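You operate a simulated robot arm through the tools that you are given. There is no shell and no other tool.

Carry out the task below with a simulated robot arm. There is one attempt and no reset: what you move stays moved.

TASK
Swap the black washer on the brass tail for the white washer.
Fine: the black one goes in the small tan tray; scrub the scale off the tail's end with the green pad, put the pad back, and only on the clean tail push the white one down till it seats. What is to be rubbed or washed off counts as gone when no trace of it is left.

It is judged by the outcome, as a careful person would: the job done as asked, and still so three seconds after it is handed in. It fails if anything else is knocked over, pushed out of place, dropped, spilled or broken.

THE ROBOT
A 6-joint arm with a four-finger gripper, fixed in place. Base frame: the origin is on the floor under the middle of its stand, x ahead of it, y to its left, z up. Units: m, rad, N and s.
With the tool pointing down near the work surface it reaches from about 0.5 to 0.9 m from the base axis. Its first joint turns from -2.897 to 2.897 rad. Payload 3.43 kg.
The TCP is the grasp point between the finger pads, 0.03 m short of the fingertips. In the tool frame z runs along the fingers and y along their closing line. The gripper opens to 0.12 m; its body begins 0.085 m behind the TCP.
Orientation is that of the tool frame in the base frame, as a unit quaternion [w, x, y, z]. With the fingers straight down and closing along the base's y, the tool's x points along the base's -x, its y along +y and its z along -z.

THE INTERFACE
- The arm moves only by the tool play_rows. Its argument "steps" is a list that holds one entry, the list of rows, each a list of 7 numbers: the turn, a rotation vector about the base's x, y, z in rad, then the shift along the base's x, y, z in m, then the gripper command, from -1 (shut) to 1 (fully open), values between in proportion. In form: [[[ax, ay, az, tx, ty, tz, fingers], ...]]. A call has 1 to 20 rows; each row shifts and turns the commanded pose from where the row before left it. Each row takes 0.2 s and may step no farther than 0.05 m and 0.15 rad from the row before; otherwise, or with a gripper value out of range, the whole call is refused. A pose out of reach is approached as far as the arm can. The call stops where the force on the tool passes 40 N (or 10 N more than at its start, if that is more) or the arm is blocked; 0.2 s more then pass. The fingers move at their own pace (about 0.1362 m/s each) and stop on an object; they squeeze with about 38 N. The grip force told is the motor's: it shows also when the fingers shut on nothing. Time passes only in rows, and 0.2 s behind the last, so rows that do not move let the fingers close. It gives the time, the measured TCP pose, the force on the tool (base axes), the opening and the grip force at its end, in the units of the frame above (readings bear some noise), with the torque about the TCP (base axes, N m) and any sound that the robot's microphone picked up.
- Cameras (640 x 400 px; columns grow to the right, rows downward): "scene" is fixed at [0.3983, 0.6554, 1.6846]; the picture's right is [-1.00, 0.01, 0.00], its down [0.01, 0.37, -0.93] and it looks along [-0.01, -0.93, -0.37] (base axes); focal length 359 px, centre (320, 200). "wrist" rides on the gripper at [0.071, -0.017, -0.12] in the tool frame; the picture's right is [0.23, 0.97, 0.00], its down [-0.81, 0.19, -0.55] and it looks along [-0.54, 0.13, 0.83] (tool axes); focal length 275 px, centre (320, 200). There is no depth. A picture from a camera that has moved, and an enlarged one, comes with that camera's place and axes in the base frame and with its lens. The place of the scene camera against the robot may be out by one fixed shift of up to 0.012 m in any direction.
- get_image(camera): a new picture of that camera. No time passes.
- move_column(by): moves the trunk up (or, below 0, down) by that many m; the arm rides with it, the base frame stays. It gives what a move gives, with no picture.
- enlarge(camera, box): a new picture of the part [left, top, right, bottom] of that camera's present view, enlarged. No time passes.
- sign_off(): hands the job in; it is judged then, once.

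Nothing tells you positions but the pictures and the camera data. Unless the task says otherwise, let go and move clear before handing in.

The tools are called after "Request:" as a command line: name --argument value ..., lists and objects as JSON in quotes. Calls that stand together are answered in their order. play_rows: Moves the arm, as the interface text tells. Its arguments: {"type":"object","properties":{"steps":{"type":"array"}},"required":["steps"]} The other tools are called the same way: move_column (by) moves the trunk up or down; get_image (camera) takes a picture; enlarge (camera, box) takes an enlarged picture of a part of a camera's view; sign_off () hands the job in.

At the start:

```text
t: 0.0
ee_pos: [0.1165, -0.445, 1.271]
tcp_rot: [0.0, 0.001, 1.0, 0.0]
ft_force: [0.3, 0.3, 0.3]
moment: [0.0, -0.02, 0.0]
width: 0.1198
grasp_force: 0.0
trunk travel left (down, up): [-0.2, 0.34]
```

scene: 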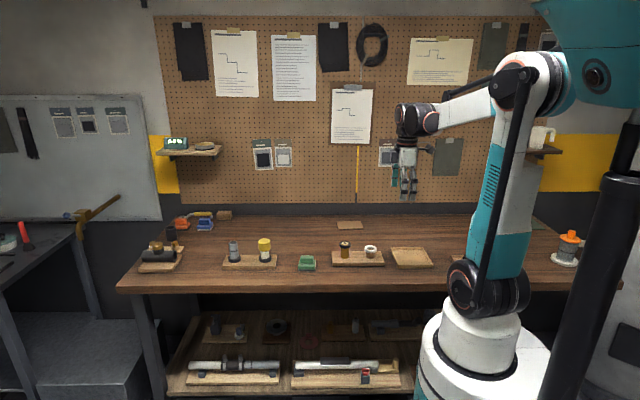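
wrist: 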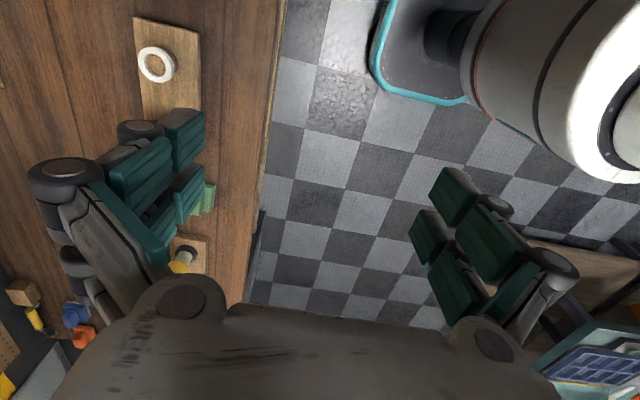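

I see a workbench with several small boards carrying parts, a green pad near the front, and a tan tray. I'll enlarge parts of the scene to identify the brass tail, washers, tray and pad.

Request:
enlarge --camera "scene" --box '[280, 210, 440, 310]'

Request:
enlarge --camera "scene" --box '[130, 200, 290, 300]'

Request:
enlarge --camera "scene" --box '[370, 200, 600, 300]'

Request:
enlarge --camera "wrist" --box '[0, 0, 320, 400]'

```text
4.00 times, centred on (360, 260) of scene
camera zoom: at [0.3983, 0.6554, 1.6846], right [-1.0, 0.01, 0.0], down [0.01, 0.37, -0.93], along [-0.01, -0.93, -0.37], focal length 1437 px, centre (160, -40)
```

zoom: 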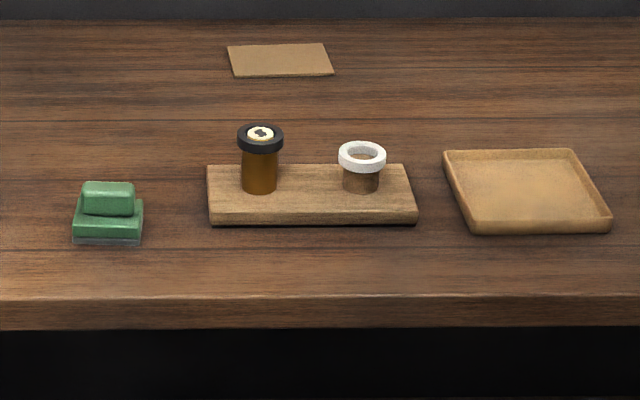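

```text
4.00 times, centred on (210, 250) of scene
camera zoom: at [0.3983, 0.6554, 1.6846], right [-1.0, 0.01, 0.0], down [0.01, 0.37, -0.93], along [-0.01, -0.93, -0.37], focal length 1437 px, centre (760, 0)
```

zoom: 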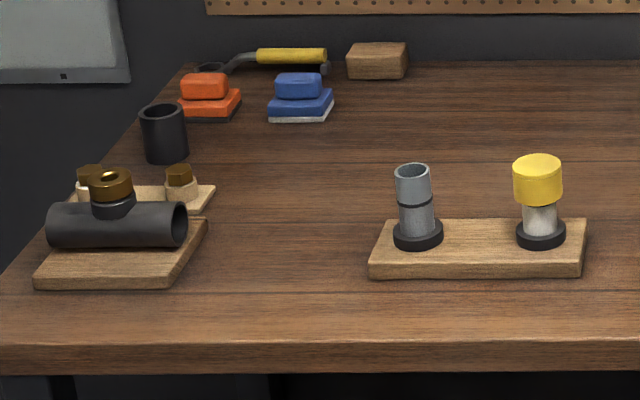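

```text
2.78 times, centred on (485, 250) of scene
camera zoom: at [0.3983, 0.6554, 1.6846], right [-1.0, 0.01, 0.0], down [0.01, 0.37, -0.93], along [-0.01, -0.93, -0.37], focal length 1000 px, centre (-139, 61)
```

zoom: 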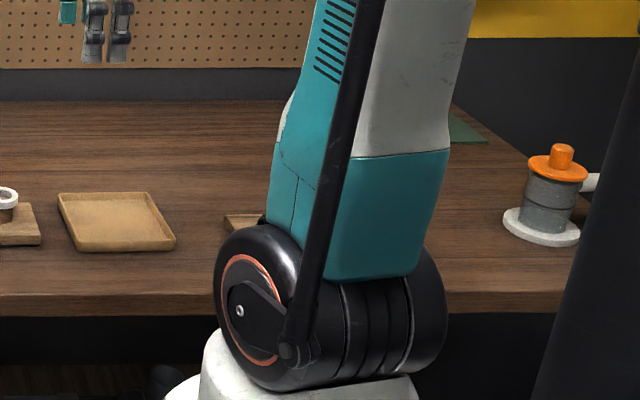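

```text
1.00 times, centred on (160, 200) of wrist (not enlarged: the box is as wide or as high as the picture)
camera zoom: at [0.0449, -0.463, 1.3901], right [-0.23, 0.97, 0.0], down [0.81, 0.19, 0.55], along [0.54, 0.13, -0.83], focal length 275 px, centre (480, 200)
```

zoom: 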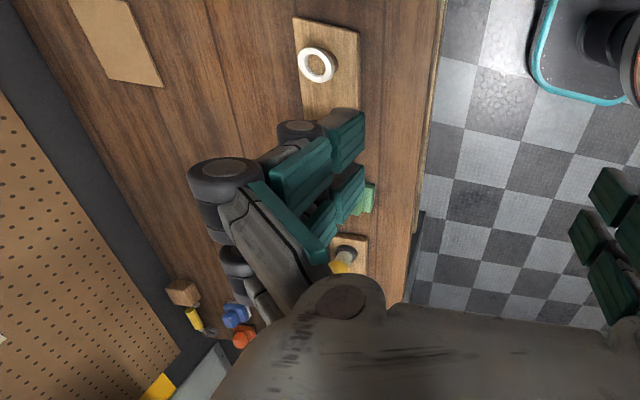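

The brass tail with the black washer and the peg with the white washer share one board near (0.2, -0.7); the tan tray is to its right in the picture and the green pad to its left. I'll look closer.

Request:
enlarge --camera "scene" --box '[330, 235, 386, 270]'

Request:
enlarge --camera "scene" --box '[288, 245, 328, 275]'

Request:
enlarge --camera "scene" --box '[376, 230, 456, 280]'

Request:
enlarge --camera "wrist" --box '[100, 0, 260, 100]'

```text
11.43 times, centred on (358, 252) of scene
camera zoom: at [0.3983, 0.6554, 1.6846], right [-1.0, 0.01, 0.0], down [0.01, 0.37, -0.93], along [-0.01, -0.93, -0.37], focal length 4105 px, centre (-114, -400)
```

zoom: 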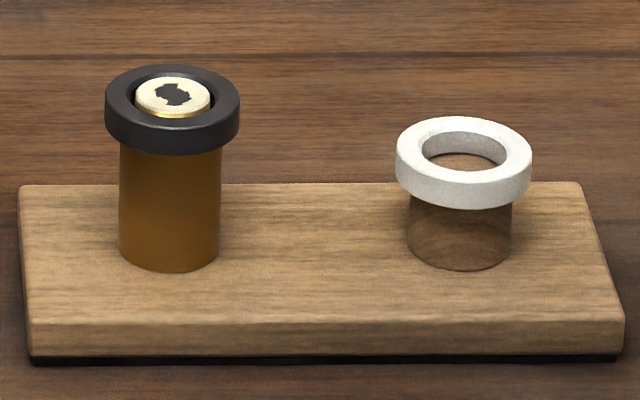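

```text
13.33 times, centred on (308, 260) of scene
camera zoom: at [0.3983, 0.6554, 1.6846], right [-1.0, 0.01, 0.0], down [0.01, 0.37, -0.93], along [-0.01, -0.93, -0.37], focal length 4789 px, centre (480, -600)
```

zoom: 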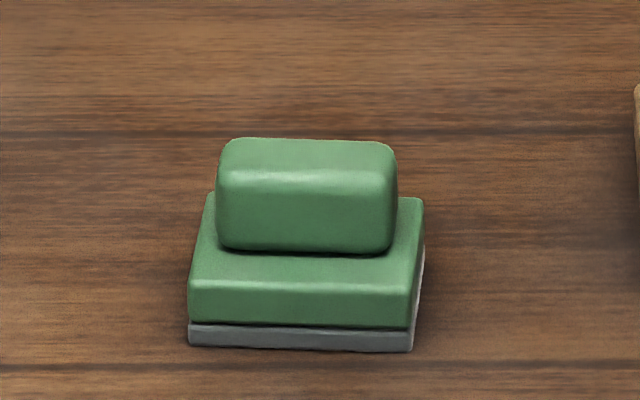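

```text
8.00 times, centred on (416, 255) of scene
camera zoom: at [0.3983, 0.6554, 1.6846], right [-1.0, 0.01, 0.0], down [0.01, 0.37, -0.93], along [-0.01, -0.93, -0.37], focal length 2874 px, centre (-448, -240)
```

zoom: 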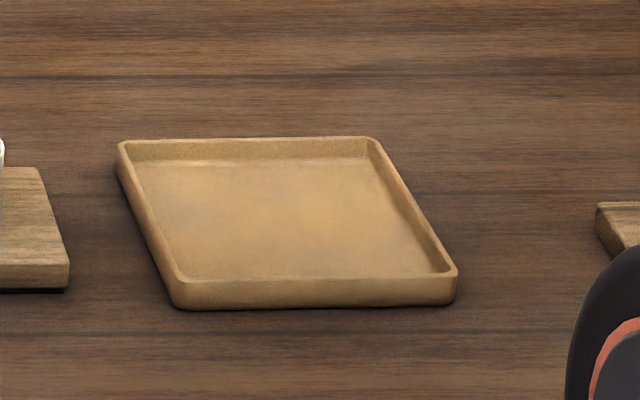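

```text
4.00 times, centred on (180, 50) of wrist
camera zoom: at [0.0449, -0.463, 1.3901], right [-0.23, 0.97, 0.0], down [0.81, 0.19, 0.55], along [0.54, 0.13, -0.83], focal length 1101 px, centre (880, 800)
```

zoom: 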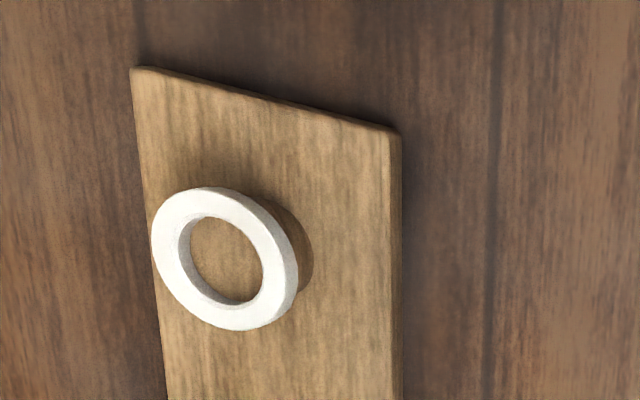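

The black washer sits round a thinner spigot on the brass tail, with a dark scale patch on the tail's end face; the white washer rests on a wooden peg near (0.17, -0.70, 0.91). I'll move the open gripper over the board for a closer wrist view.

Request:
play_rows --steps '[[[0, 0, 0, 0.002, -0.036, -0.024, 1], [0, 0, 0, 0.002, -0.036, -0.024, 1], [0, 0, 0, 0.002, -0.036, -0.024, 1], [0, 0, 0, 0.002, -0.036, -0.024, 1], [0, 0, 0, 0.002, -0.036, -0.024, 1], [0, 0, 0, 0.002, -0.036, -0.024, 1], [0, 0, 0, 0.002, -0.039, -0.024, 1], [0, 0, 0, 0, 0, 0, 1]]]'

Request:
get_image --camera "wrist"

Request:
get_image --camera "scene"

```text
t: 1.8
ee_pos: [0.1298, -0.7014, 1.1015]
tcp_rot: [0.0, 0.002, 1.0, 0.0]
ft_force: [0.7, 0.0, -0.7]
moment: [-0.02, 0.0, 0.0]
width: 0.1201
grasp_force: 0.1
trunk travel left (down, up): [-0.2, 0.34]
```

```text
taken
camera wrist: at [0.0594, -0.7193, 1.2218], right [-0.23, 0.97, 0.0], down [0.81, 0.19, 0.55], along [0.54, 0.13, -0.83], focal length 275 px, centre (320, 200)
```

wrist: 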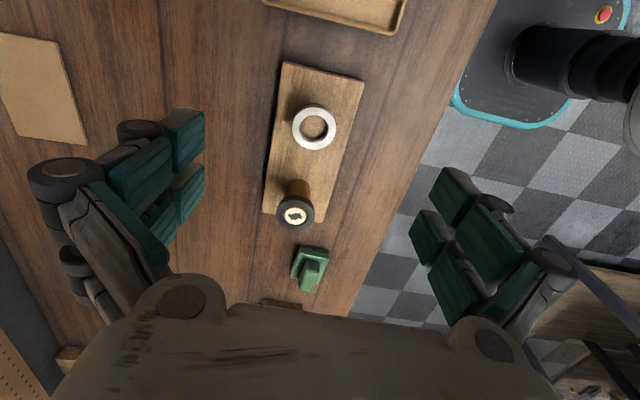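

```text
taken
```

scene: 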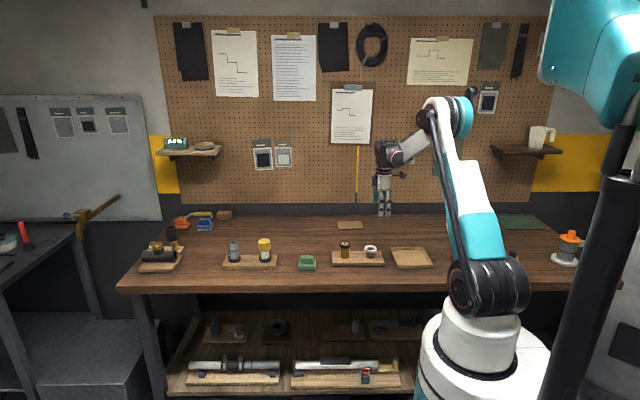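

The wrist camera now sees the board: white washer around (0.166, -0.701), brass tail around (0.272, -0.701), the pad beyond it and the tray before it. I'll enlarge these to refine positions.

Request:
enlarge --camera "wrist" --box '[250, 80, 390, 240]'

Request:
enlarge --camera "wrist" --box '[260, 170, 360, 300]'

Request:
enlarge --camera "scene" --box '[350, 160, 420, 225]'

```text
2.50 times, centred on (320, 160) of wrist
camera zoom: at [0.0594, -0.7193, 1.2218], right [-0.23, 0.97, 0.0], down [0.81, 0.19, 0.55], along [0.54, 0.13, -0.83], focal length 688 px, centre (320, 300)
```

zoom: 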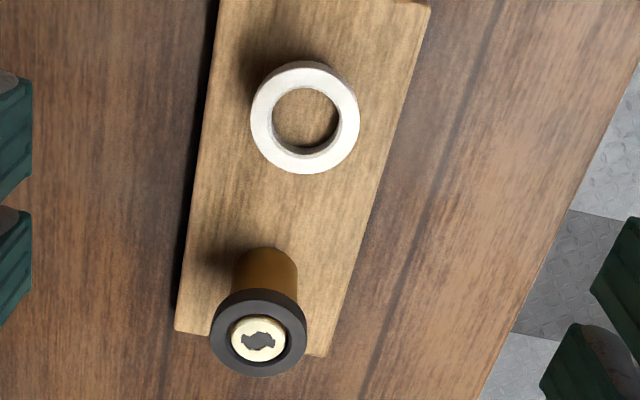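

```text
3.08 times, centred on (310, 235) of wrist
camera zoom: at [0.0594, -0.7193, 1.2218], right [-0.23, 0.97, 0.0], down [0.81, 0.19, 0.55], along [0.54, 0.13, -0.83], focal length 847 px, centre (351, 92)
```

zoom: 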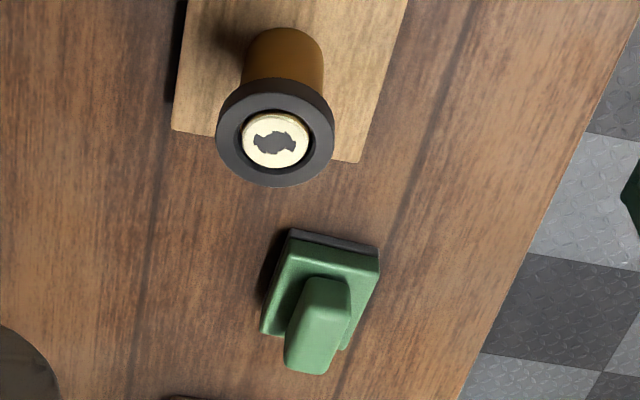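

```text
6.15 times, centred on (385, 192) of scene
camera zoom: at [0.3983, 0.6554, 1.6846], right [-1.0, 0.01, 0.0], down [0.01, 0.37, -0.93], along [-0.01, -0.93, -0.37], focal length 2210 px, centre (-80, 246)
```

zoom: 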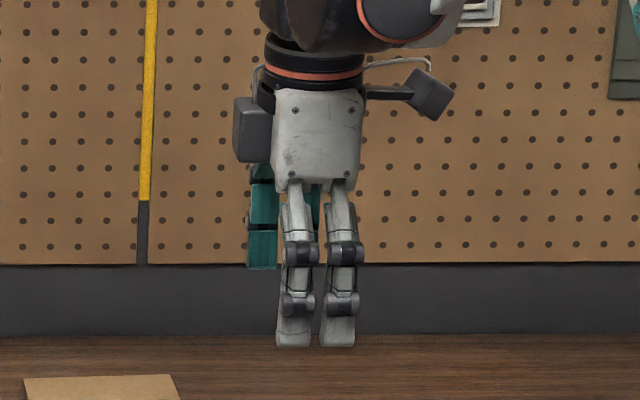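

The tail is about (0.275, -0.701) with its top near z 0.94. I'll move closer above it with the gripper open for a second view to triangulate.

Request:
play_rows --steps '[[[0, 0, 0, 0.033, 0, 0, 1], [0, 0, 0, 0.033, 0, -0.02, 1], [0, 0, 0, 0.033, 0, -0.025, 1], [0, 0, 0, 0.033, 0, -0.025, 1], [0, 0, 0, 0, 0, 0, 1]]]'

Request:
get_image --camera "wrist"

Request:
enlarge --camera "wrist" --box '[240, 120, 400, 220]'

Request:
enlarge --camera "scene" --box '[310, 190, 400, 270]'

```text
t: 3.0
ee_pos: [0.2624, -0.7002, 1.0313]
tcp_rot: [0.0, 0.001, 1.0, 0.0]
ft_force: [-0.3, -0.6, -0.5]
moment: [-0.01, 0.03, 0.01]
width: 0.1199
grasp_force: 0.0
trunk travel left (down, up): [-0.2, 0.34]
```

```text
taken
camera wrist: at [0.1916, -0.7179, 1.1514], right [-0.23, 0.97, 0.0], down [0.81, 0.19, 0.55], along [0.54, 0.13, -0.83], focal length 275 px, centre (320, 200)
```

wrist: 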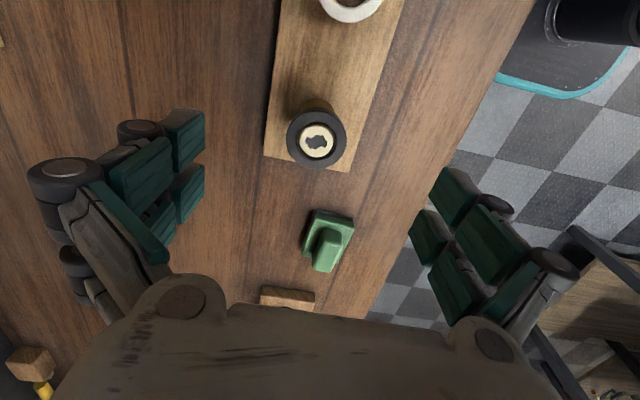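

```text
4.00 times, centred on (320, 170) of wrist
camera zoom: at [0.1916, -0.7179, 1.1514], right [-0.23, 0.97, 0.0], down [0.81, 0.19, 0.55], along [0.54, 0.13, -0.83], focal length 1101 px, centre (320, 320)
```

zoom: 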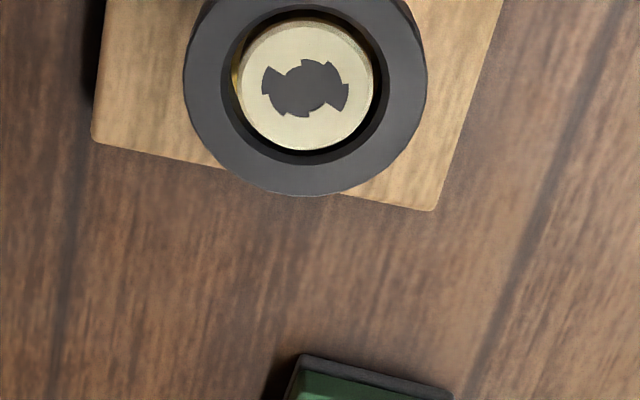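

```text
5.00 times, centred on (355, 230) of scene
camera zoom: at [0.3983, 0.6554, 1.6846], right [-1.0, 0.01, 0.0], down [0.01, 0.37, -0.93], along [-0.01, -0.93, -0.37], focal length 1796 px, centre (145, 50)
```

zoom: 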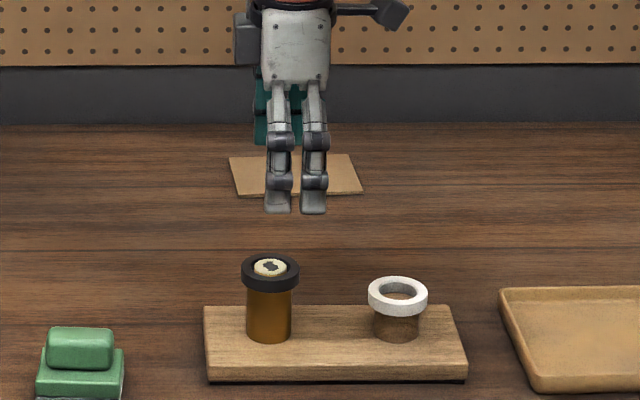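

Triangulation puts the tail's top at about (0.276, -0.701, 0.935) and the white washer's top at about (0.167, -0.7015, 0.905). Before gripping I'll close the fingers partway in free air to see how the fingertips move.

Request:
play_rows --steps '[[[0, 0, 0, 0.0136, -0.0005, 0, 0.0], [0, 0, 0, 0, 0, 0, 0.0], [0, 0, 0, 0, 0, 0, 0.0]]]'

Request:
get_image --camera "wrist"

Request:
enlarge --camera "scene" --box '[310, 190, 400, 270]'

```text
t: 3.8
ee_pos: [0.2757, -0.7009, 1.0313]
tcp_rot: [0.0, 0.002, 1.0, 0.0]
ft_force: [-0.3, 0.0, 0.2]
moment: [0.0, 0.01, -0.03]
width: 0.0598
grasp_force: 0.1
trunk travel left (down, up): [-0.2, 0.34]
```

```text
taken
camera wrist: at [0.2046, -0.7184, 1.152], right [-0.23, 0.97, 0.0], down [0.81, 0.19, 0.55], along [0.54, 0.13, -0.83], focal length 275 px, centre (320, 200)
```

wrist: 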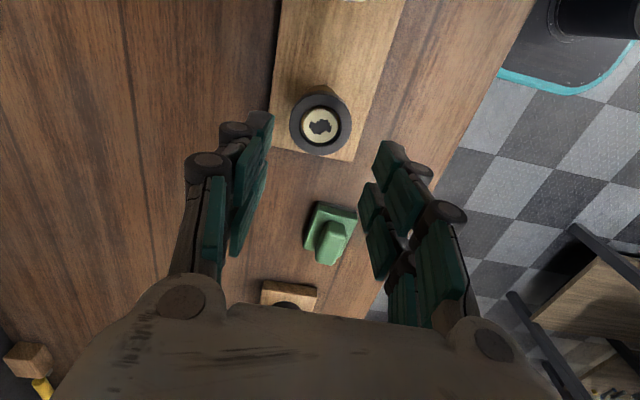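

```text
5.00 times, centred on (355, 230) of scene
camera zoom: at [0.3983, 0.6554, 1.6846], right [-1.0, 0.01, 0.0], down [0.01, 0.37, -0.93], along [-0.01, -0.93, -0.37], focal length 1796 px, centre (145, 50)
```

zoom: 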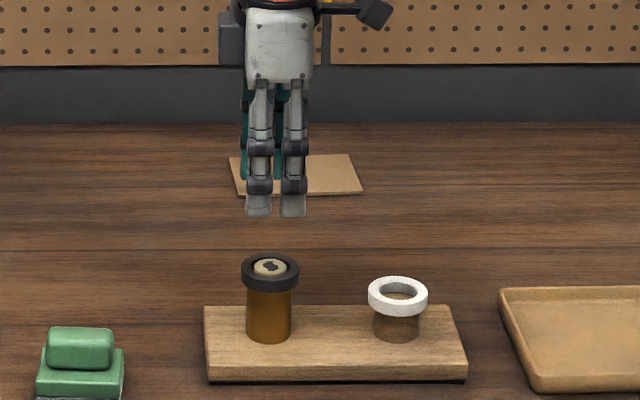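

The fingertips stay level while closing, and the fingers straddle the tail's line. I'll open to about 0.09 m and descend round the black washer without closing yet.

Request:
play_rows --steps '[[[0, 0, 0, 0, 0, 0, 0.5], [0, 0, 0, 0, 0, 0, 0.5], [0, 0, 0, 0, 0, -0.03, 0.5], [0, 0, 0, 0, 0, -0.03, 0.5], [0, 0, 0, 0, 0, -0.025, 0.5], [0, 0, 0, 0, 0, -0.012, 0.5], [0, 0, 0, 0, 0, 0, 0.5]]]'

Request:
get_image --camera "wrist"

Request:
enlarge --camera "scene" --box '[310, 210, 400, 270]'

```text
t: 5.4
ee_pos: [0.2754, -0.6996, 0.9352]
tcp_rot: [0.0, 0.002, 1.0, 0.0]
ft_force: [0.7, 0.1, 0.5]
moment: [0.03, 0.02, -0.02]
width: 0.09
grasp_force: 0.0
trunk travel left (down, up): [-0.2, 0.34]
```

```text
taken
camera wrist: at [0.2047, -0.7178, 1.0552], right [-0.23, 0.97, 0.0], down [0.81, 0.19, 0.55], along [0.54, 0.13, -0.83], focal length 275 px, centre (320, 200)
```

wrist: 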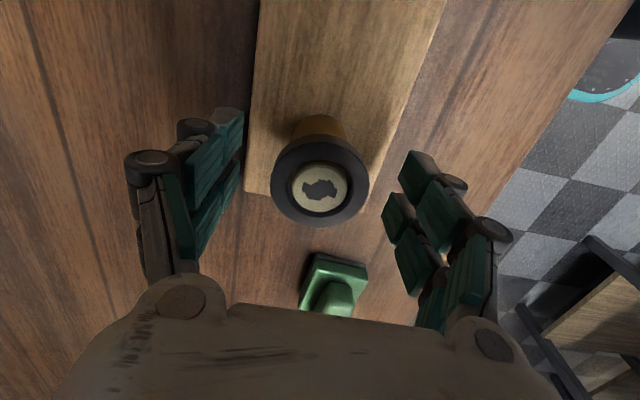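

```text
6.67 times, centred on (355, 240) of scene
camera zoom: at [0.3983, 0.6554, 1.6846], right [-1.0, 0.01, 0.0], down [0.01, 0.37, -0.93], along [-0.01, -0.93, -0.37], focal length 2395 px, centre (87, -67)
```

zoom: 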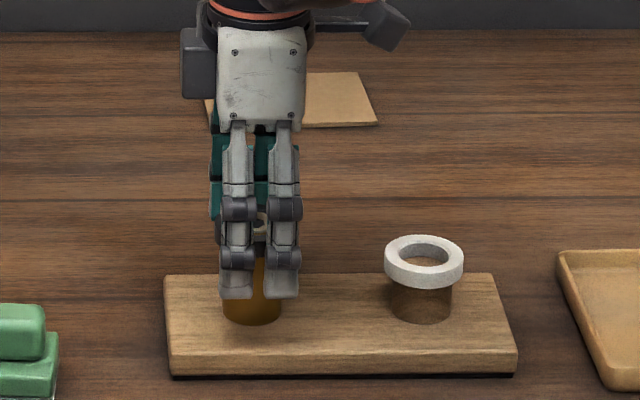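

The tail's top lies right at the TCP in both cameras. I'll lower 5 mm more and close on the black washer.

Request:
play_rows --steps '[[[0, 0, 0, 0, 0, -0.005, 0.5], [0, 0, 0, 0, 0, 0, -0.1], [0, 0, 0, 0, 0, 0, -1], [0, 0, 0, 0, 0, 0, -1], [0, 0, 0, 0, 0, 0, -1]]]'

Request:
get_image --camera "wrist"

Request:
enlarge --camera "scene" --box '[310, 210, 400, 270]'

```text
t: 6.6
ee_pos: [0.2747, -0.7003, 0.9309]
tcp_rot: [0.001, 0.002, 1.0, -0.001]
ft_force: [1.3, -1.9, 3.1]
moment: [-0.03, -0.04, 0.01]
width: 0.0479
grasp_force: 37.7
trunk travel left (down, up): [-0.2, 0.34]
```

```text
taken
camera wrist: at [0.2047, -0.7181, 1.0503], right [-0.23, 0.97, 0.0], down [0.81, 0.19, 0.55], along [0.54, 0.13, -0.83], focal length 275 px, centre (320, 200)
```

wrist: 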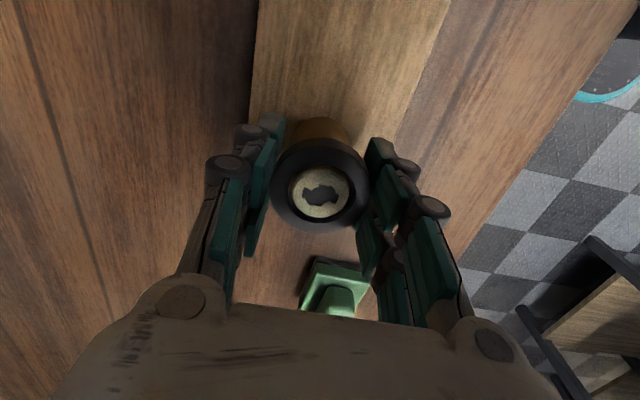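

```text
6.67 times, centred on (355, 240) of scene
camera zoom: at [0.3983, 0.6554, 1.6846], right [-1.0, 0.01, 0.0], down [0.01, 0.37, -0.93], along [-0.01, -0.93, -0.37], focal length 2395 px, centre (87, -67)
```

zoom: 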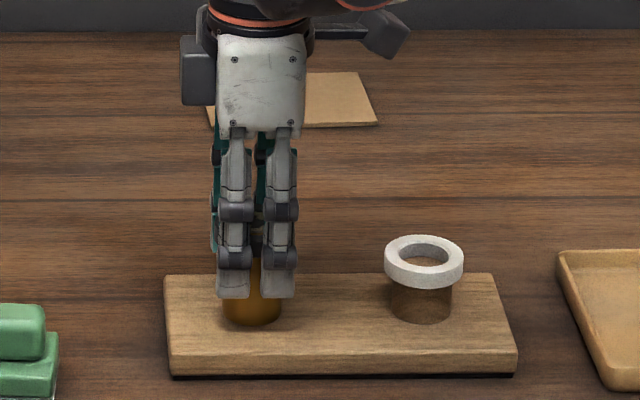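

The washer is gripped (0.048 m, small side forces). I'll lift slowly straight up, watching the force.

Request:
play_rows --steps '[[[0, 0, 0, 0, 0, 0.003, -1], [0, 0, 0, 0, 0, 0.003, -1], [0, 0, 0, 0, 0, 0.003, -1], [0, 0, 0, 0, 0, 0.003, -1]]]'

Request:
enlarge --camera "wrist" --box '[220, 100, 420, 260]'

Request:
enlarge --camera "scene" --box '[310, 210, 400, 270]'

```text
t: 7.6
ee_pos: [0.2746, -0.7002, 0.9429]
tcp_rot: [0.0, 0.001, 1.0, 0.0]
ft_force: [0.0, 0.8, -0.7]
moment: [-0.01, -0.02, 0.01]
width: 0.0476
grasp_force: 37.7
trunk travel left (down, up): [-0.2, 0.34]
```

```text
2.50 times, centred on (320, 180) of wrist
camera zoom: at [0.2043, -0.7186, 1.062], right [-0.23, 0.97, 0.0], down [0.81, 0.19, 0.55], along [0.54, 0.13, -0.83], focal length 688 px, centre (320, 250)
```

zoom: 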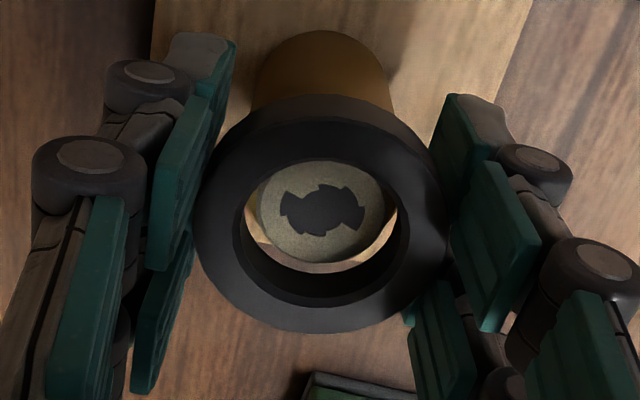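

```text
6.67 times, centred on (355, 240) of scene
camera zoom: at [0.3983, 0.6554, 1.6846], right [-1.0, 0.01, 0.0], down [0.01, 0.37, -0.93], along [-0.01, -0.93, -0.37], focal length 2395 px, centre (87, -67)
```

zoom: 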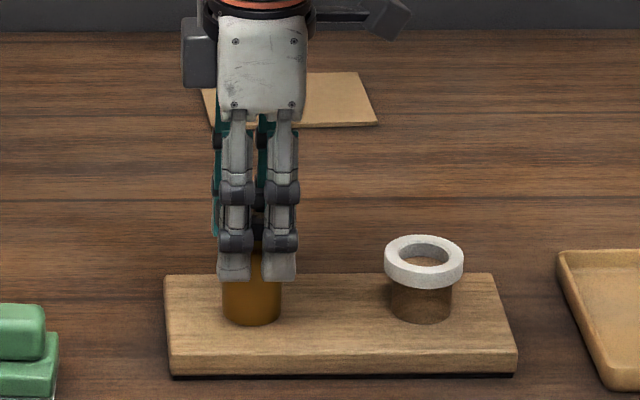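

The black washer came off freely and the tail stayed put. I'll lift clear and move toward the tray to view it.

Request:
play_rows --steps '[[[0, 0, 0, 0, 0, 0.03, -1], [0, 0, 0, 0, 0, 0.04, -1], [0, 0, 0, 0, 0, 0.04, -1], [0, 0, 0, -0.04, 0, 0, -1], [0, 0, 0, -0.04, 0, 0, -1], [0, 0, 0, -0.04, 0, 0, -1], [0, 0, 0, -0.04, 0, 0, -1], [0, 0, 0, -0.04, 0, 0, -1], [0, 0, 0, -0.04, 0, 0, -1], [0, 0, 0, 0, 0, 0, -1]]]'

Request:
get_image --camera "wrist"

Request:
enlarge --camera "scene" --box '[310, 180, 460, 280]'

```text
t: 9.8
ee_pos: [0.0342, -0.7006, 1.0525]
tcp_rot: [0.0, 0.002, 1.0, 0.0]
ft_force: [0.4, 0.1, 0.2]
moment: [-0.01, 0.0, 0.02]
width: 0.0477
grasp_force: 37.9
trunk travel left (down, up): [-0.2, 0.34]
```

```text
taken
camera wrist: at [-0.0366, -0.7189, 1.172], right [-0.23, 0.97, 0.0], down [0.81, 0.19, 0.55], along [0.54, 0.13, -0.83], focal length 275 px, centre (320, 200)
```

wrist: 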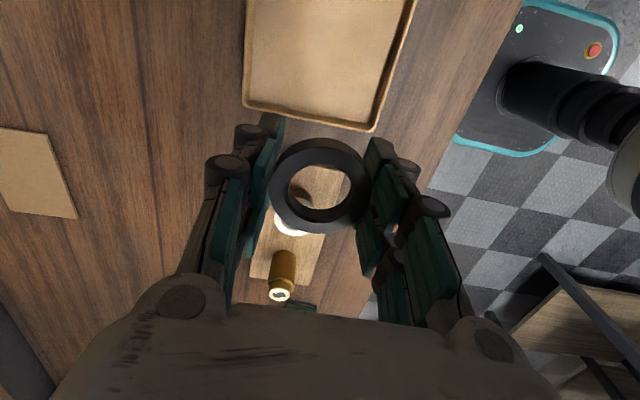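

```text
4.00 times, centred on (385, 230) of scene
camera zoom: at [0.3983, 0.6554, 1.6846], right [-1.0, 0.01, 0.0], down [0.01, 0.37, -0.93], along [-0.01, -0.93, -0.37], focal length 1437 px, centre (60, 80)
```

zoom: 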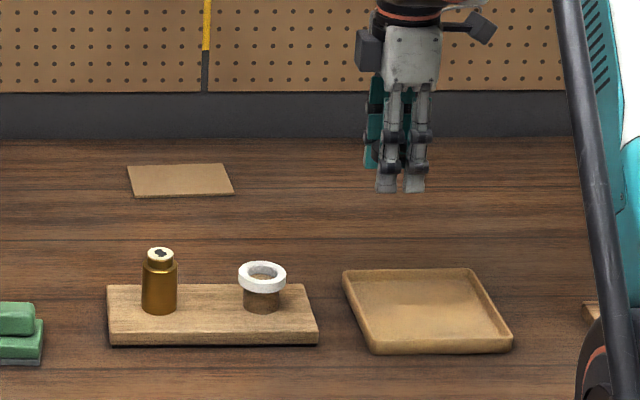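

The black washer is held and the tray spans about x -0.09..0.055, y -0.78..-0.64 with its rim near z 0.865. I'll move over its centre and come down partway.

Request:
play_rows --steps '[[[0, 0, 0, -0.025, -0.0035, 0, -1], [0, 0, 0, -0.025, -0.0035, 0, -1], [0, 0, 0, 0, 0, -0.04, -1], [0, 0, 0, 0, 0, -0.04, -1], [0, 0, 0, 0, 0, -0.04, -1], [0, 0, 0, 0, 0, -0.022, -1], [0, 0, 0, 0, 0, 0, -1]]]'

Request:
get_image --camera "wrist"

Request:
enlarge --camera "scene" --box '[376, 210, 456, 280]'

```text
t: 11.4
ee_pos: [-0.0147, -0.7076, 0.91]
tcp_rot: [-0.001, 0.002, 1.0, 0.0]
ft_force: [0.0, -0.2, 0.1]
moment: [-0.02, 0.0, 0.0]
width: 0.0477
grasp_force: 37.9
trunk travel left (down, up): [-0.2, 0.34]
```

```text
taken
camera wrist: at [-0.0855, -0.7252, 1.0302], right [-0.23, 0.97, 0.0], down [0.81, 0.19, 0.55], along [0.54, 0.13, -0.83], focal length 275 px, centre (320, 200)
```

wrist: 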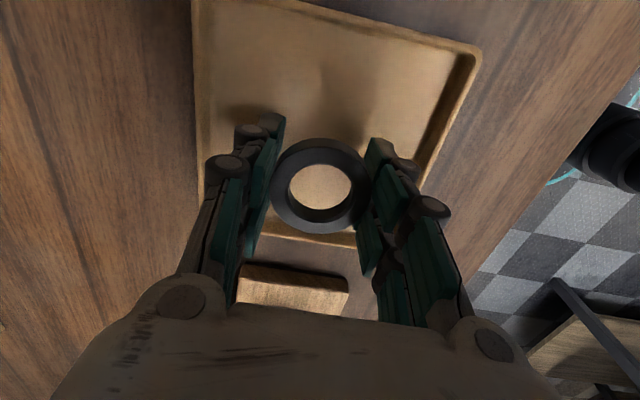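

```text
5.71 times, centred on (416, 245) of scene
camera zoom: at [0.3983, 0.6554, 1.6846], right [-1.0, 0.01, 0.0], down [0.01, 0.37, -0.93], along [-0.01, -0.93, -0.37], focal length 2052 px, centre (-229, -57)
```

zoom: 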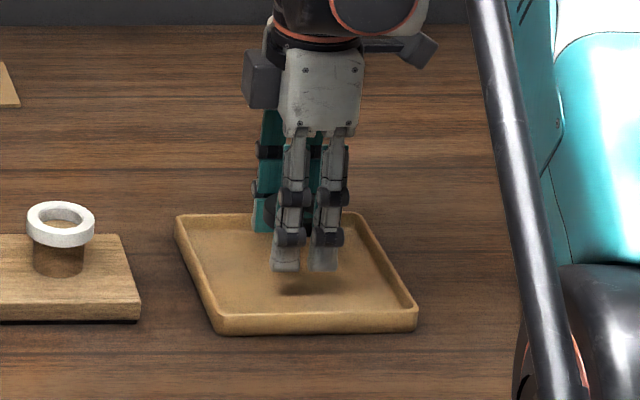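

The gripper is centred over the tray. I'll go down slowly in small steps so the fingertips come just above or lightly onto the tray floor.

Request:
play_rows --steps '[[[0, 0, 0, 0, 0, -0.01, -1], [0, 0, 0, 0, 0, -0.006, -1], [0, 0, 0, 0, 0, -0.002, -1], [0, 0, 0, 0, 0, 0, -1]]]'

Request:
enlarge --camera "scene" --box '[390, 230, 446, 280]'

Request:
enlarge --camera "wrist" --box '[200, 100, 440, 260]'

```text
t: 12.4
ee_pos: [-0.0152, -0.7072, 0.892]
tcp_rot: [0.0, 0.002, 1.0, 0.0]
ft_force: [0.5, 1.1, 0.3]
moment: [0.02, -0.01, 0.0]
width: 0.0478
grasp_force: 37.7
trunk travel left (down, up): [-0.2, 0.34]
```

```text
8.00 times, centred on (418, 255) of scene
camera zoom: at [0.3983, 0.6554, 1.6846], right [-1.0, 0.01, 0.0], down [0.01, 0.37, -0.93], along [-0.01, -0.93, -0.37], focal length 2874 px, centre (-464, -240)
```

zoom: 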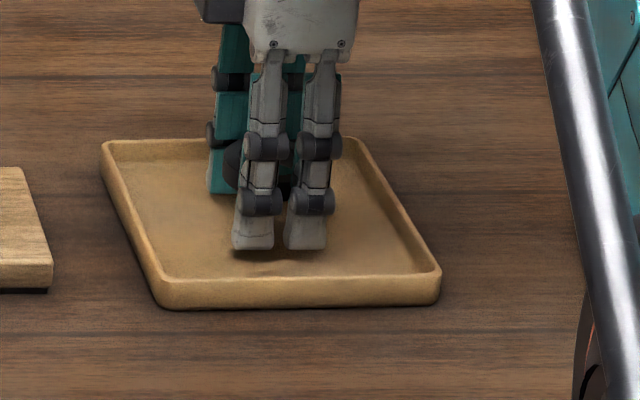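

```text
2.50 times, centred on (320, 180) of wrist
camera zoom: at [-0.0862, -0.7257, 1.012], right [-0.23, 0.97, 0.0], down [0.81, 0.19, 0.55], along [0.54, 0.13, -0.83], focal length 688 px, centre (320, 250)
```

zoom: 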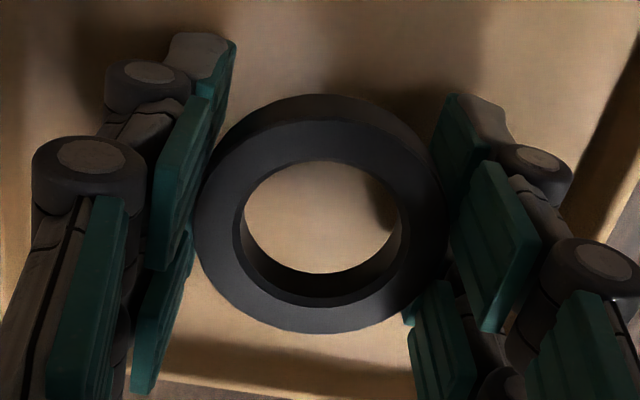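

The tips are just above the tray floor. I'll creep down in 1 mm steps, then check for contact.

Request:
play_rows --steps '[[[0, 0, 0, 0, 0, -0.001, -1], [0, 0, 0, 0, 0, -0.001, -1], [0, 0, 0, 0, 0, 0, -1]]]'

```text
t: 13.2
ee_pos: [-0.0149, -0.7069, 0.89]
tcp_rot: [0.001, 0.002, 1.0, 0.0]
ft_force: [-1.0, -0.7, -0.3]
moment: [0.01, -0.02, 0.02]
width: 0.0473
grasp_force: 37.8
trunk travel left (down, up): [-0.2, 0.34]
```

Request:
play_rows --steps '[[[0, 0, 0, 0, 0, -0.001, -1], [0, 0, 0, 0, 0, -0.001, -1], [0, 0, 0, 0, 0, 0, -1]]]'

Request:
enlarge --camera "scene" --box '[390, 230, 446, 280]'

```text
t: 14.0
ee_pos: [-0.0145, -0.708, 0.8879]
tcp_rot: [0.0, 0.002, 1.0, 0.0]
ft_force: [0.4, 0.7, -1.0]
moment: [-0.02, 0.01, 0.0]
width: 0.0478
grasp_force: 38.3
trunk travel left (down, up): [-0.2, 0.34]
```

```text
8.00 times, centred on (418, 255) of scene
camera zoom: at [0.3983, 0.6554, 1.6846], right [-1.0, 0.01, 0.0], down [0.01, 0.37, -0.93], along [-0.01, -0.93, -0.37], focal length 2874 px, centre (-464, -240)
```

zoom: 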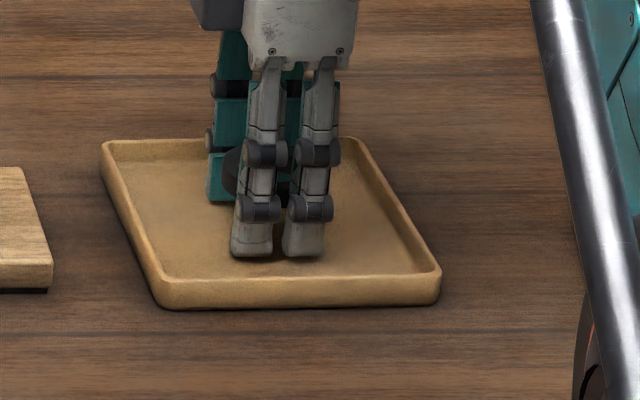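

The fingertips are a hair above the tray floor with the washer about 2 cm up between them. I'll ease the fingers open gently so it settles flat in the tray.

Request:
play_rows --steps '[[[0, 0, 0, 0, 0, -0.001, -1], [0, 0, 0, 0, 0, 0, -0.22], [0, 0, 0, 0, 0, 0, -0.2], [0, 0, 0, 0, 0, 0, -0.19], [0, 0, 0, 0, 0, 0, -0.17], [0, 0, 0, 0, 0, 0, -0.14], [0, 0, 0, 0, 0, 0, -0.1], [0, 0, 0, 0, 0, 0, 0.0], [0, 0, 0, 0, 0, 0, 0.1]]]'

Request:
get_image --camera "wrist"

Request:
enlarge --camera "scene" --box '[390, 230, 446, 280]'

```text
t: 16.0
ee_pos: [-0.0148, -0.707, 0.8869]
tcp_rot: [0.001, 0.002, 1.0, 0.0]
ft_force: [0.2, 0.1, -0.6]
moment: [-0.01, -0.03, -0.03]
width: 0.0661
grasp_force: 0.1
trunk travel left (down, up): [-0.2, 0.34]
```

```text
taken
camera wrist: at [-0.086, -0.7257, 1.0068], right [-0.23, 0.97, 0.0], down [0.81, 0.19, 0.55], along [0.54, 0.13, -0.83], focal length 275 px, centre (320, 200)
```

wrist: 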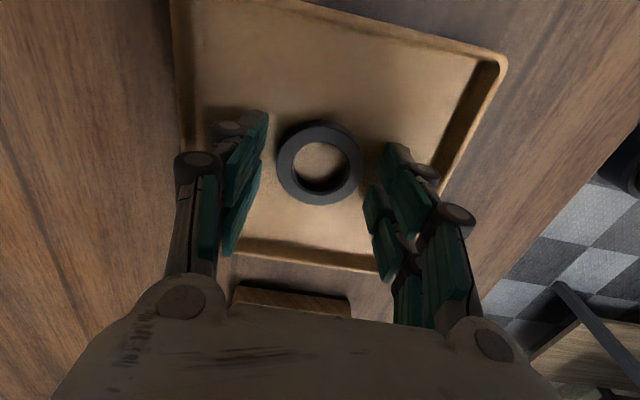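

```text
8.00 times, centred on (418, 255) of scene
camera zoom: at [0.3983, 0.6554, 1.6846], right [-1.0, 0.01, 0.0], down [0.01, 0.37, -0.93], along [-0.01, -0.93, -0.37], focal length 2874 px, centre (-464, -240)
```

zoom: 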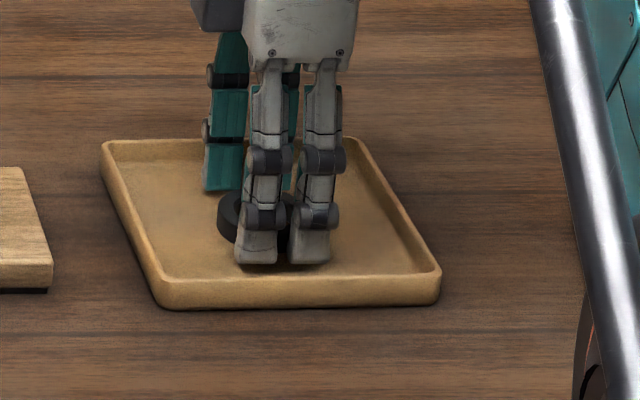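

The black washer lies flat in the tray. I'll lift straight out and travel over to view the green pad.

Request:
play_rows --steps '[[[0, 0, 0, 0, 0, 0.02, 0.1], [0, 0, 0, 0, 0, 0.04, 0.1], [0, 0, 0, 0, 0, 0.045, 0.3], [0, 0, 0, 0, 0, 0.045, 0.5], [0, 0, 0, 0.042, 0.006, 0, 0.5], [0, 0, 0, 0.042, 0.006, 0, 0.5], [0, 0, 0, 0.042, 0.006, 0, 0.5], [0, 0, 0, 0.042, 0.006, 0, 0.5], [0, 0, 0, 0.042, 0.006, 0, 0.5], [0, 0, 0, 0.042, 0.006, 0, 0.5], [0, 0, 0, 0.042, 0.006, 0, 0.5], [0, 0, 0, 0.042, 0.006, 0, 0.5], [0, 0, 0, 0.042, 0.008, 0, 0.5], [0, 0, 0, 0, 0, 0, 0.5]]]'

Request:
get_image --camera "wrist"

Request:
get_image --camera "scene"

```text
t: 19.0
ee_pos: [0.3626, -0.6512, 1.0363]
tcp_rot: [0.0, 0.002, 1.0, -0.001]
ft_force: [-0.2, 0.8, 1.1]
moment: [0.03, -0.01, 0.0]
width: 0.0898
grasp_force: 0.2
trunk travel left (down, up): [-0.2, 0.34]
```

```text
taken
camera wrist: at [0.2913, -0.6688, 1.1563], right [-0.23, 0.97, 0.0], down [0.81, 0.19, 0.55], along [0.54, 0.13, -0.83], focal length 275 px, centre (320, 200)
```

wrist: 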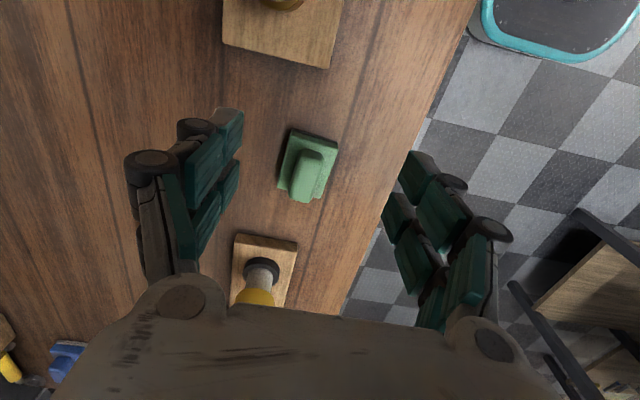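

```text
taken
```

scene: 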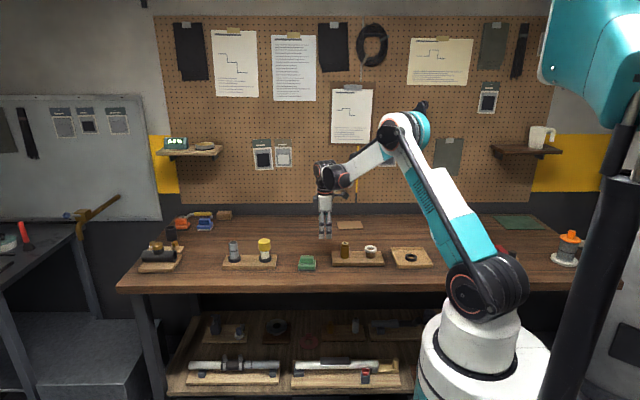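

Request:
enlarge --camera "wrist" --box '[250, 110, 370, 220]'

Request:
enlarge --camera "scene" --box '[285, 210, 435, 280]'

```text
3.64 times, centred on (310, 165) of wrist
camera zoom: at [0.2913, -0.6688, 1.1563], right [-0.23, 0.97, 0.0], down [0.81, 0.19, 0.55], along [0.54, 0.13, -0.83], focal length 1001 px, centre (356, 327)
```

zoom: 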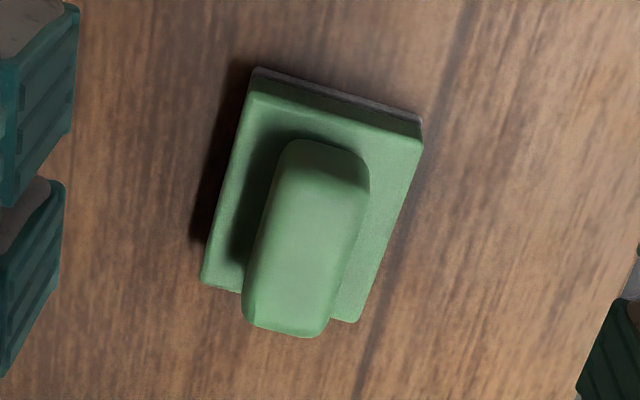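

```text
4.27 times, centred on (360, 245) of scene
camera zoom: at [0.3983, 0.6554, 1.6846], right [-1.0, 0.01, 0.0], down [0.01, 0.37, -0.93], along [-0.01, -0.93, -0.37], focal length 1533 px, centre (149, 8)
```

zoom: 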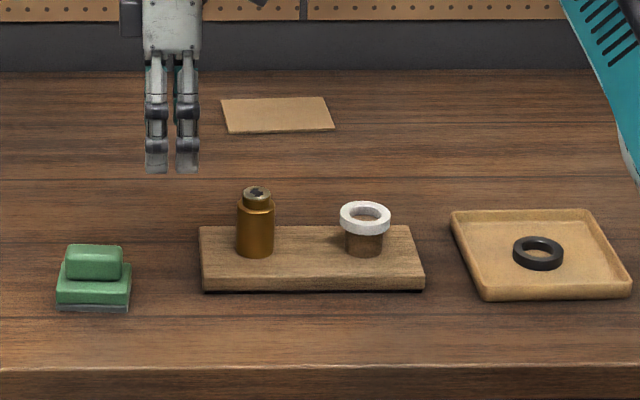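

The pad's handle runs along x, centred about (0.4375, -0.6505), top near z 0.90 and about 25 mm thick in y. I'll move over it and come down partway.

Request:
play_rows --steps '[[[0, 0, 0, 0.0375, 0, 0, 0.3], [0, 0, 0, 0.0375, 0.0005, 0, 0.1], [0, 0, 0, 0, 0, -0.035, 0.1], [0, 0, 0, 0, 0, -0.035, 0.1], [0, 0, 0, 0, 0, -0.025, 0.1], [0, 0, 0, 0, 0, 0, 0.1]]]'

Request:
get_image --camera "wrist"

Request:
enlarge --camera "scene" --box '[280, 215, 350, 280]'

```text
t: 20.4
ee_pos: [0.438, -0.653, 0.941]
tcp_rot: [0.0, 0.002, 1.0, 0.001]
ft_force: [-0.5, -0.4, 0.5]
moment: [0.05, 0.01, 0.02]
width: 0.0659
grasp_force: 0.0
trunk travel left (down, up): [-0.2, 0.34]
```

```text
taken
camera wrist: at [0.3674, -0.6703, 1.0613], right [-0.23, 0.97, 0.0], down [0.81, 0.19, 0.55], along [0.54, 0.13, -0.83], focal length 275 px, centre (320, 200)
```

wrist: 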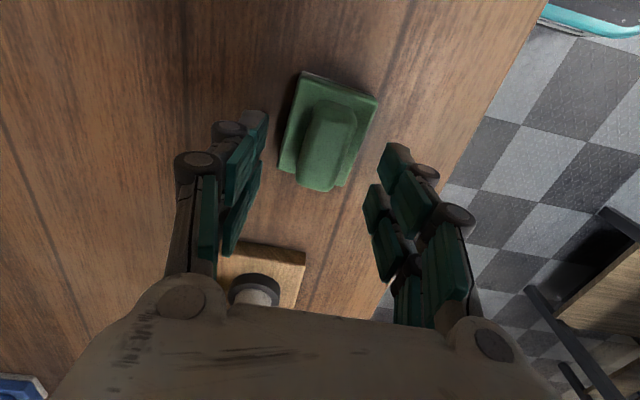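

```text
6.15 times, centred on (315, 248) of scene
camera zoom: at [0.3983, 0.6554, 1.6846], right [-1.0, 0.01, 0.0], down [0.01, 0.37, -0.93], along [-0.01, -0.93, -0.37], focal length 2210 px, centre (351, -92)
```

zoom: 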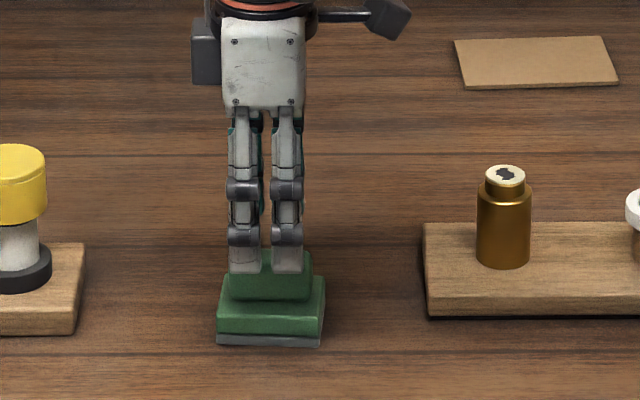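

Request:
enlarge --camera "wrist" --box '[250, 60, 410, 220]'

```text
2.50 times, centred on (330, 140) of wrist
camera zoom: at [0.3674, -0.6703, 1.0613], right [-0.23, 0.97, 0.0], down [0.81, 0.19, 0.55], along [0.54, 0.13, -0.83], focal length 688 px, centre (295, 350)
```

zoom: 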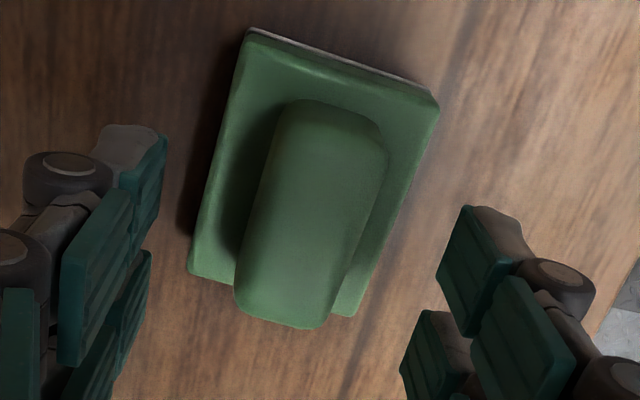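

The handle is nearly centred between the fingers; its top is near z 0.90 and the pad base top near 0.875. I'll make a 2 mm correction and descend so that fingertips stop at about 0.880, then look.

Request:
play_rows --steps '[[[0, 0, 0, -0.002, 0.002, -0.01, 0.1], [0, 0, 0, 0, 0, -0.015, 0.1], [0, 0, 0, 0, 0, -0.006, 0.1], [0, 0, 0, 0, 0, 0, 0.1]]]'

Request:
get_image --camera "wrist"

Request:
enlarge --camera "scene" --box '[285, 225, 335, 280]'

```text
t: 21.4
ee_pos: [0.4375, -0.6496, 0.9111]
tcp_rot: [-0.001, 0.002, 1.0, 0.0]
ft_force: [-0.3, -0.8, 0.9]
moment: [-0.01, 0.01, -0.01]
width: 0.0663
grasp_force: 0.1
trunk travel left (down, up): [-0.2, 0.34]
```

```text
taken
camera wrist: at [0.3655, -0.668, 1.0305], right [-0.23, 0.97, 0.0], down [0.81, 0.19, 0.55], along [0.54, 0.13, -0.83], focal length 275 px, centre (320, 200)
```

wrist: 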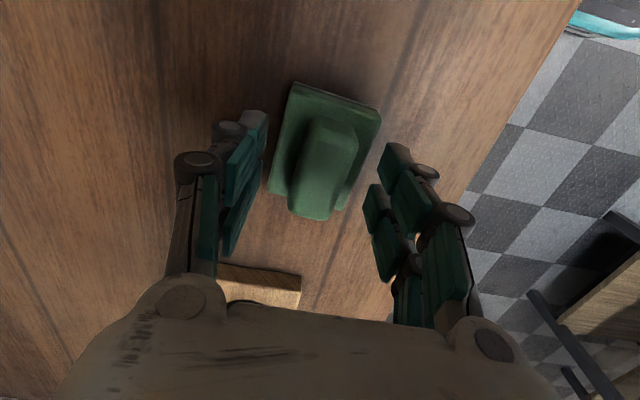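

```text
7.27 times, centred on (310, 252) of scene
camera zoom: at [0.3983, 0.6554, 1.6846], right [-1.0, 0.01, 0.0], down [0.01, 0.37, -0.93], along [-0.01, -0.93, -0.37], focal length 2612 px, centre (393, -182)
```

zoom: 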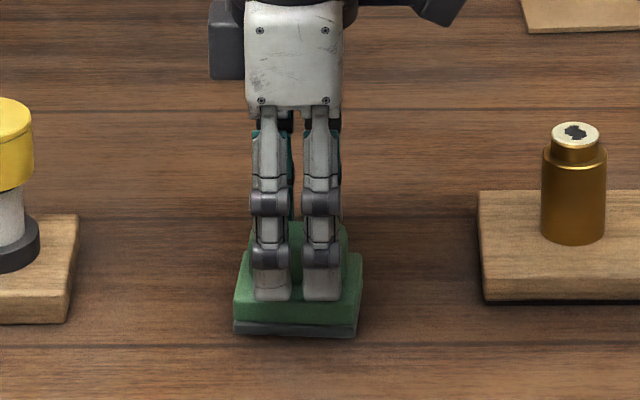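

The fingers straddle the handle squarely. Closing now.

Request:
play_rows --steps '[[[0, 0, 0, 0, 0, 0, -0.3], [0, 0, 0, 0, 0, 0, -0.5], [0, 0, 0, 0, 0, 0, -1], [0, 0, 0, 0, 0, 0, -1], [0, 0, 0, 0, 0, 0, -1]]]'

Request:
get_image --camera "wrist"

Request:
enlarge --camera "scene" --box '[285, 225, 335, 280]'

```text
t: 22.6
ee_pos: [0.4364, -0.6503, 0.911]
tcp_rot: [0.0, 0.002, 1.0, -0.001]
ft_force: [0.7, -0.7, 2.4]
moment: [-0.02, 0.08, 0.0]
width: 0.0274
grasp_force: 37.5
trunk travel left (down, up): [-0.2, 0.34]
```

```text
taken
camera wrist: at [0.3654, -0.668, 1.0306], right [-0.23, 0.97, 0.0], down [0.81, 0.19, 0.55], along [0.54, 0.13, -0.83], focal length 275 px, centre (320, 200)
```

wrist: 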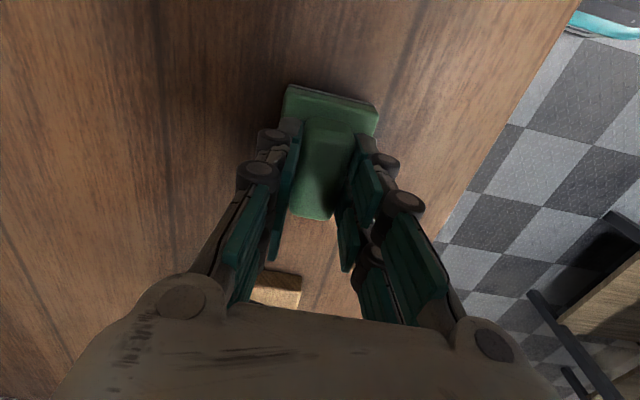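

```text
7.27 times, centred on (310, 252) of scene
camera zoom: at [0.3983, 0.6554, 1.6846], right [-1.0, 0.01, 0.0], down [0.01, 0.37, -0.93], along [-0.01, -0.93, -0.37], focal length 2612 px, centre (393, -182)
```

zoom: 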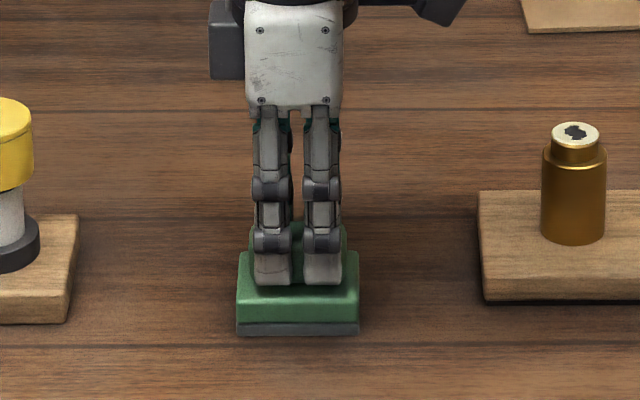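

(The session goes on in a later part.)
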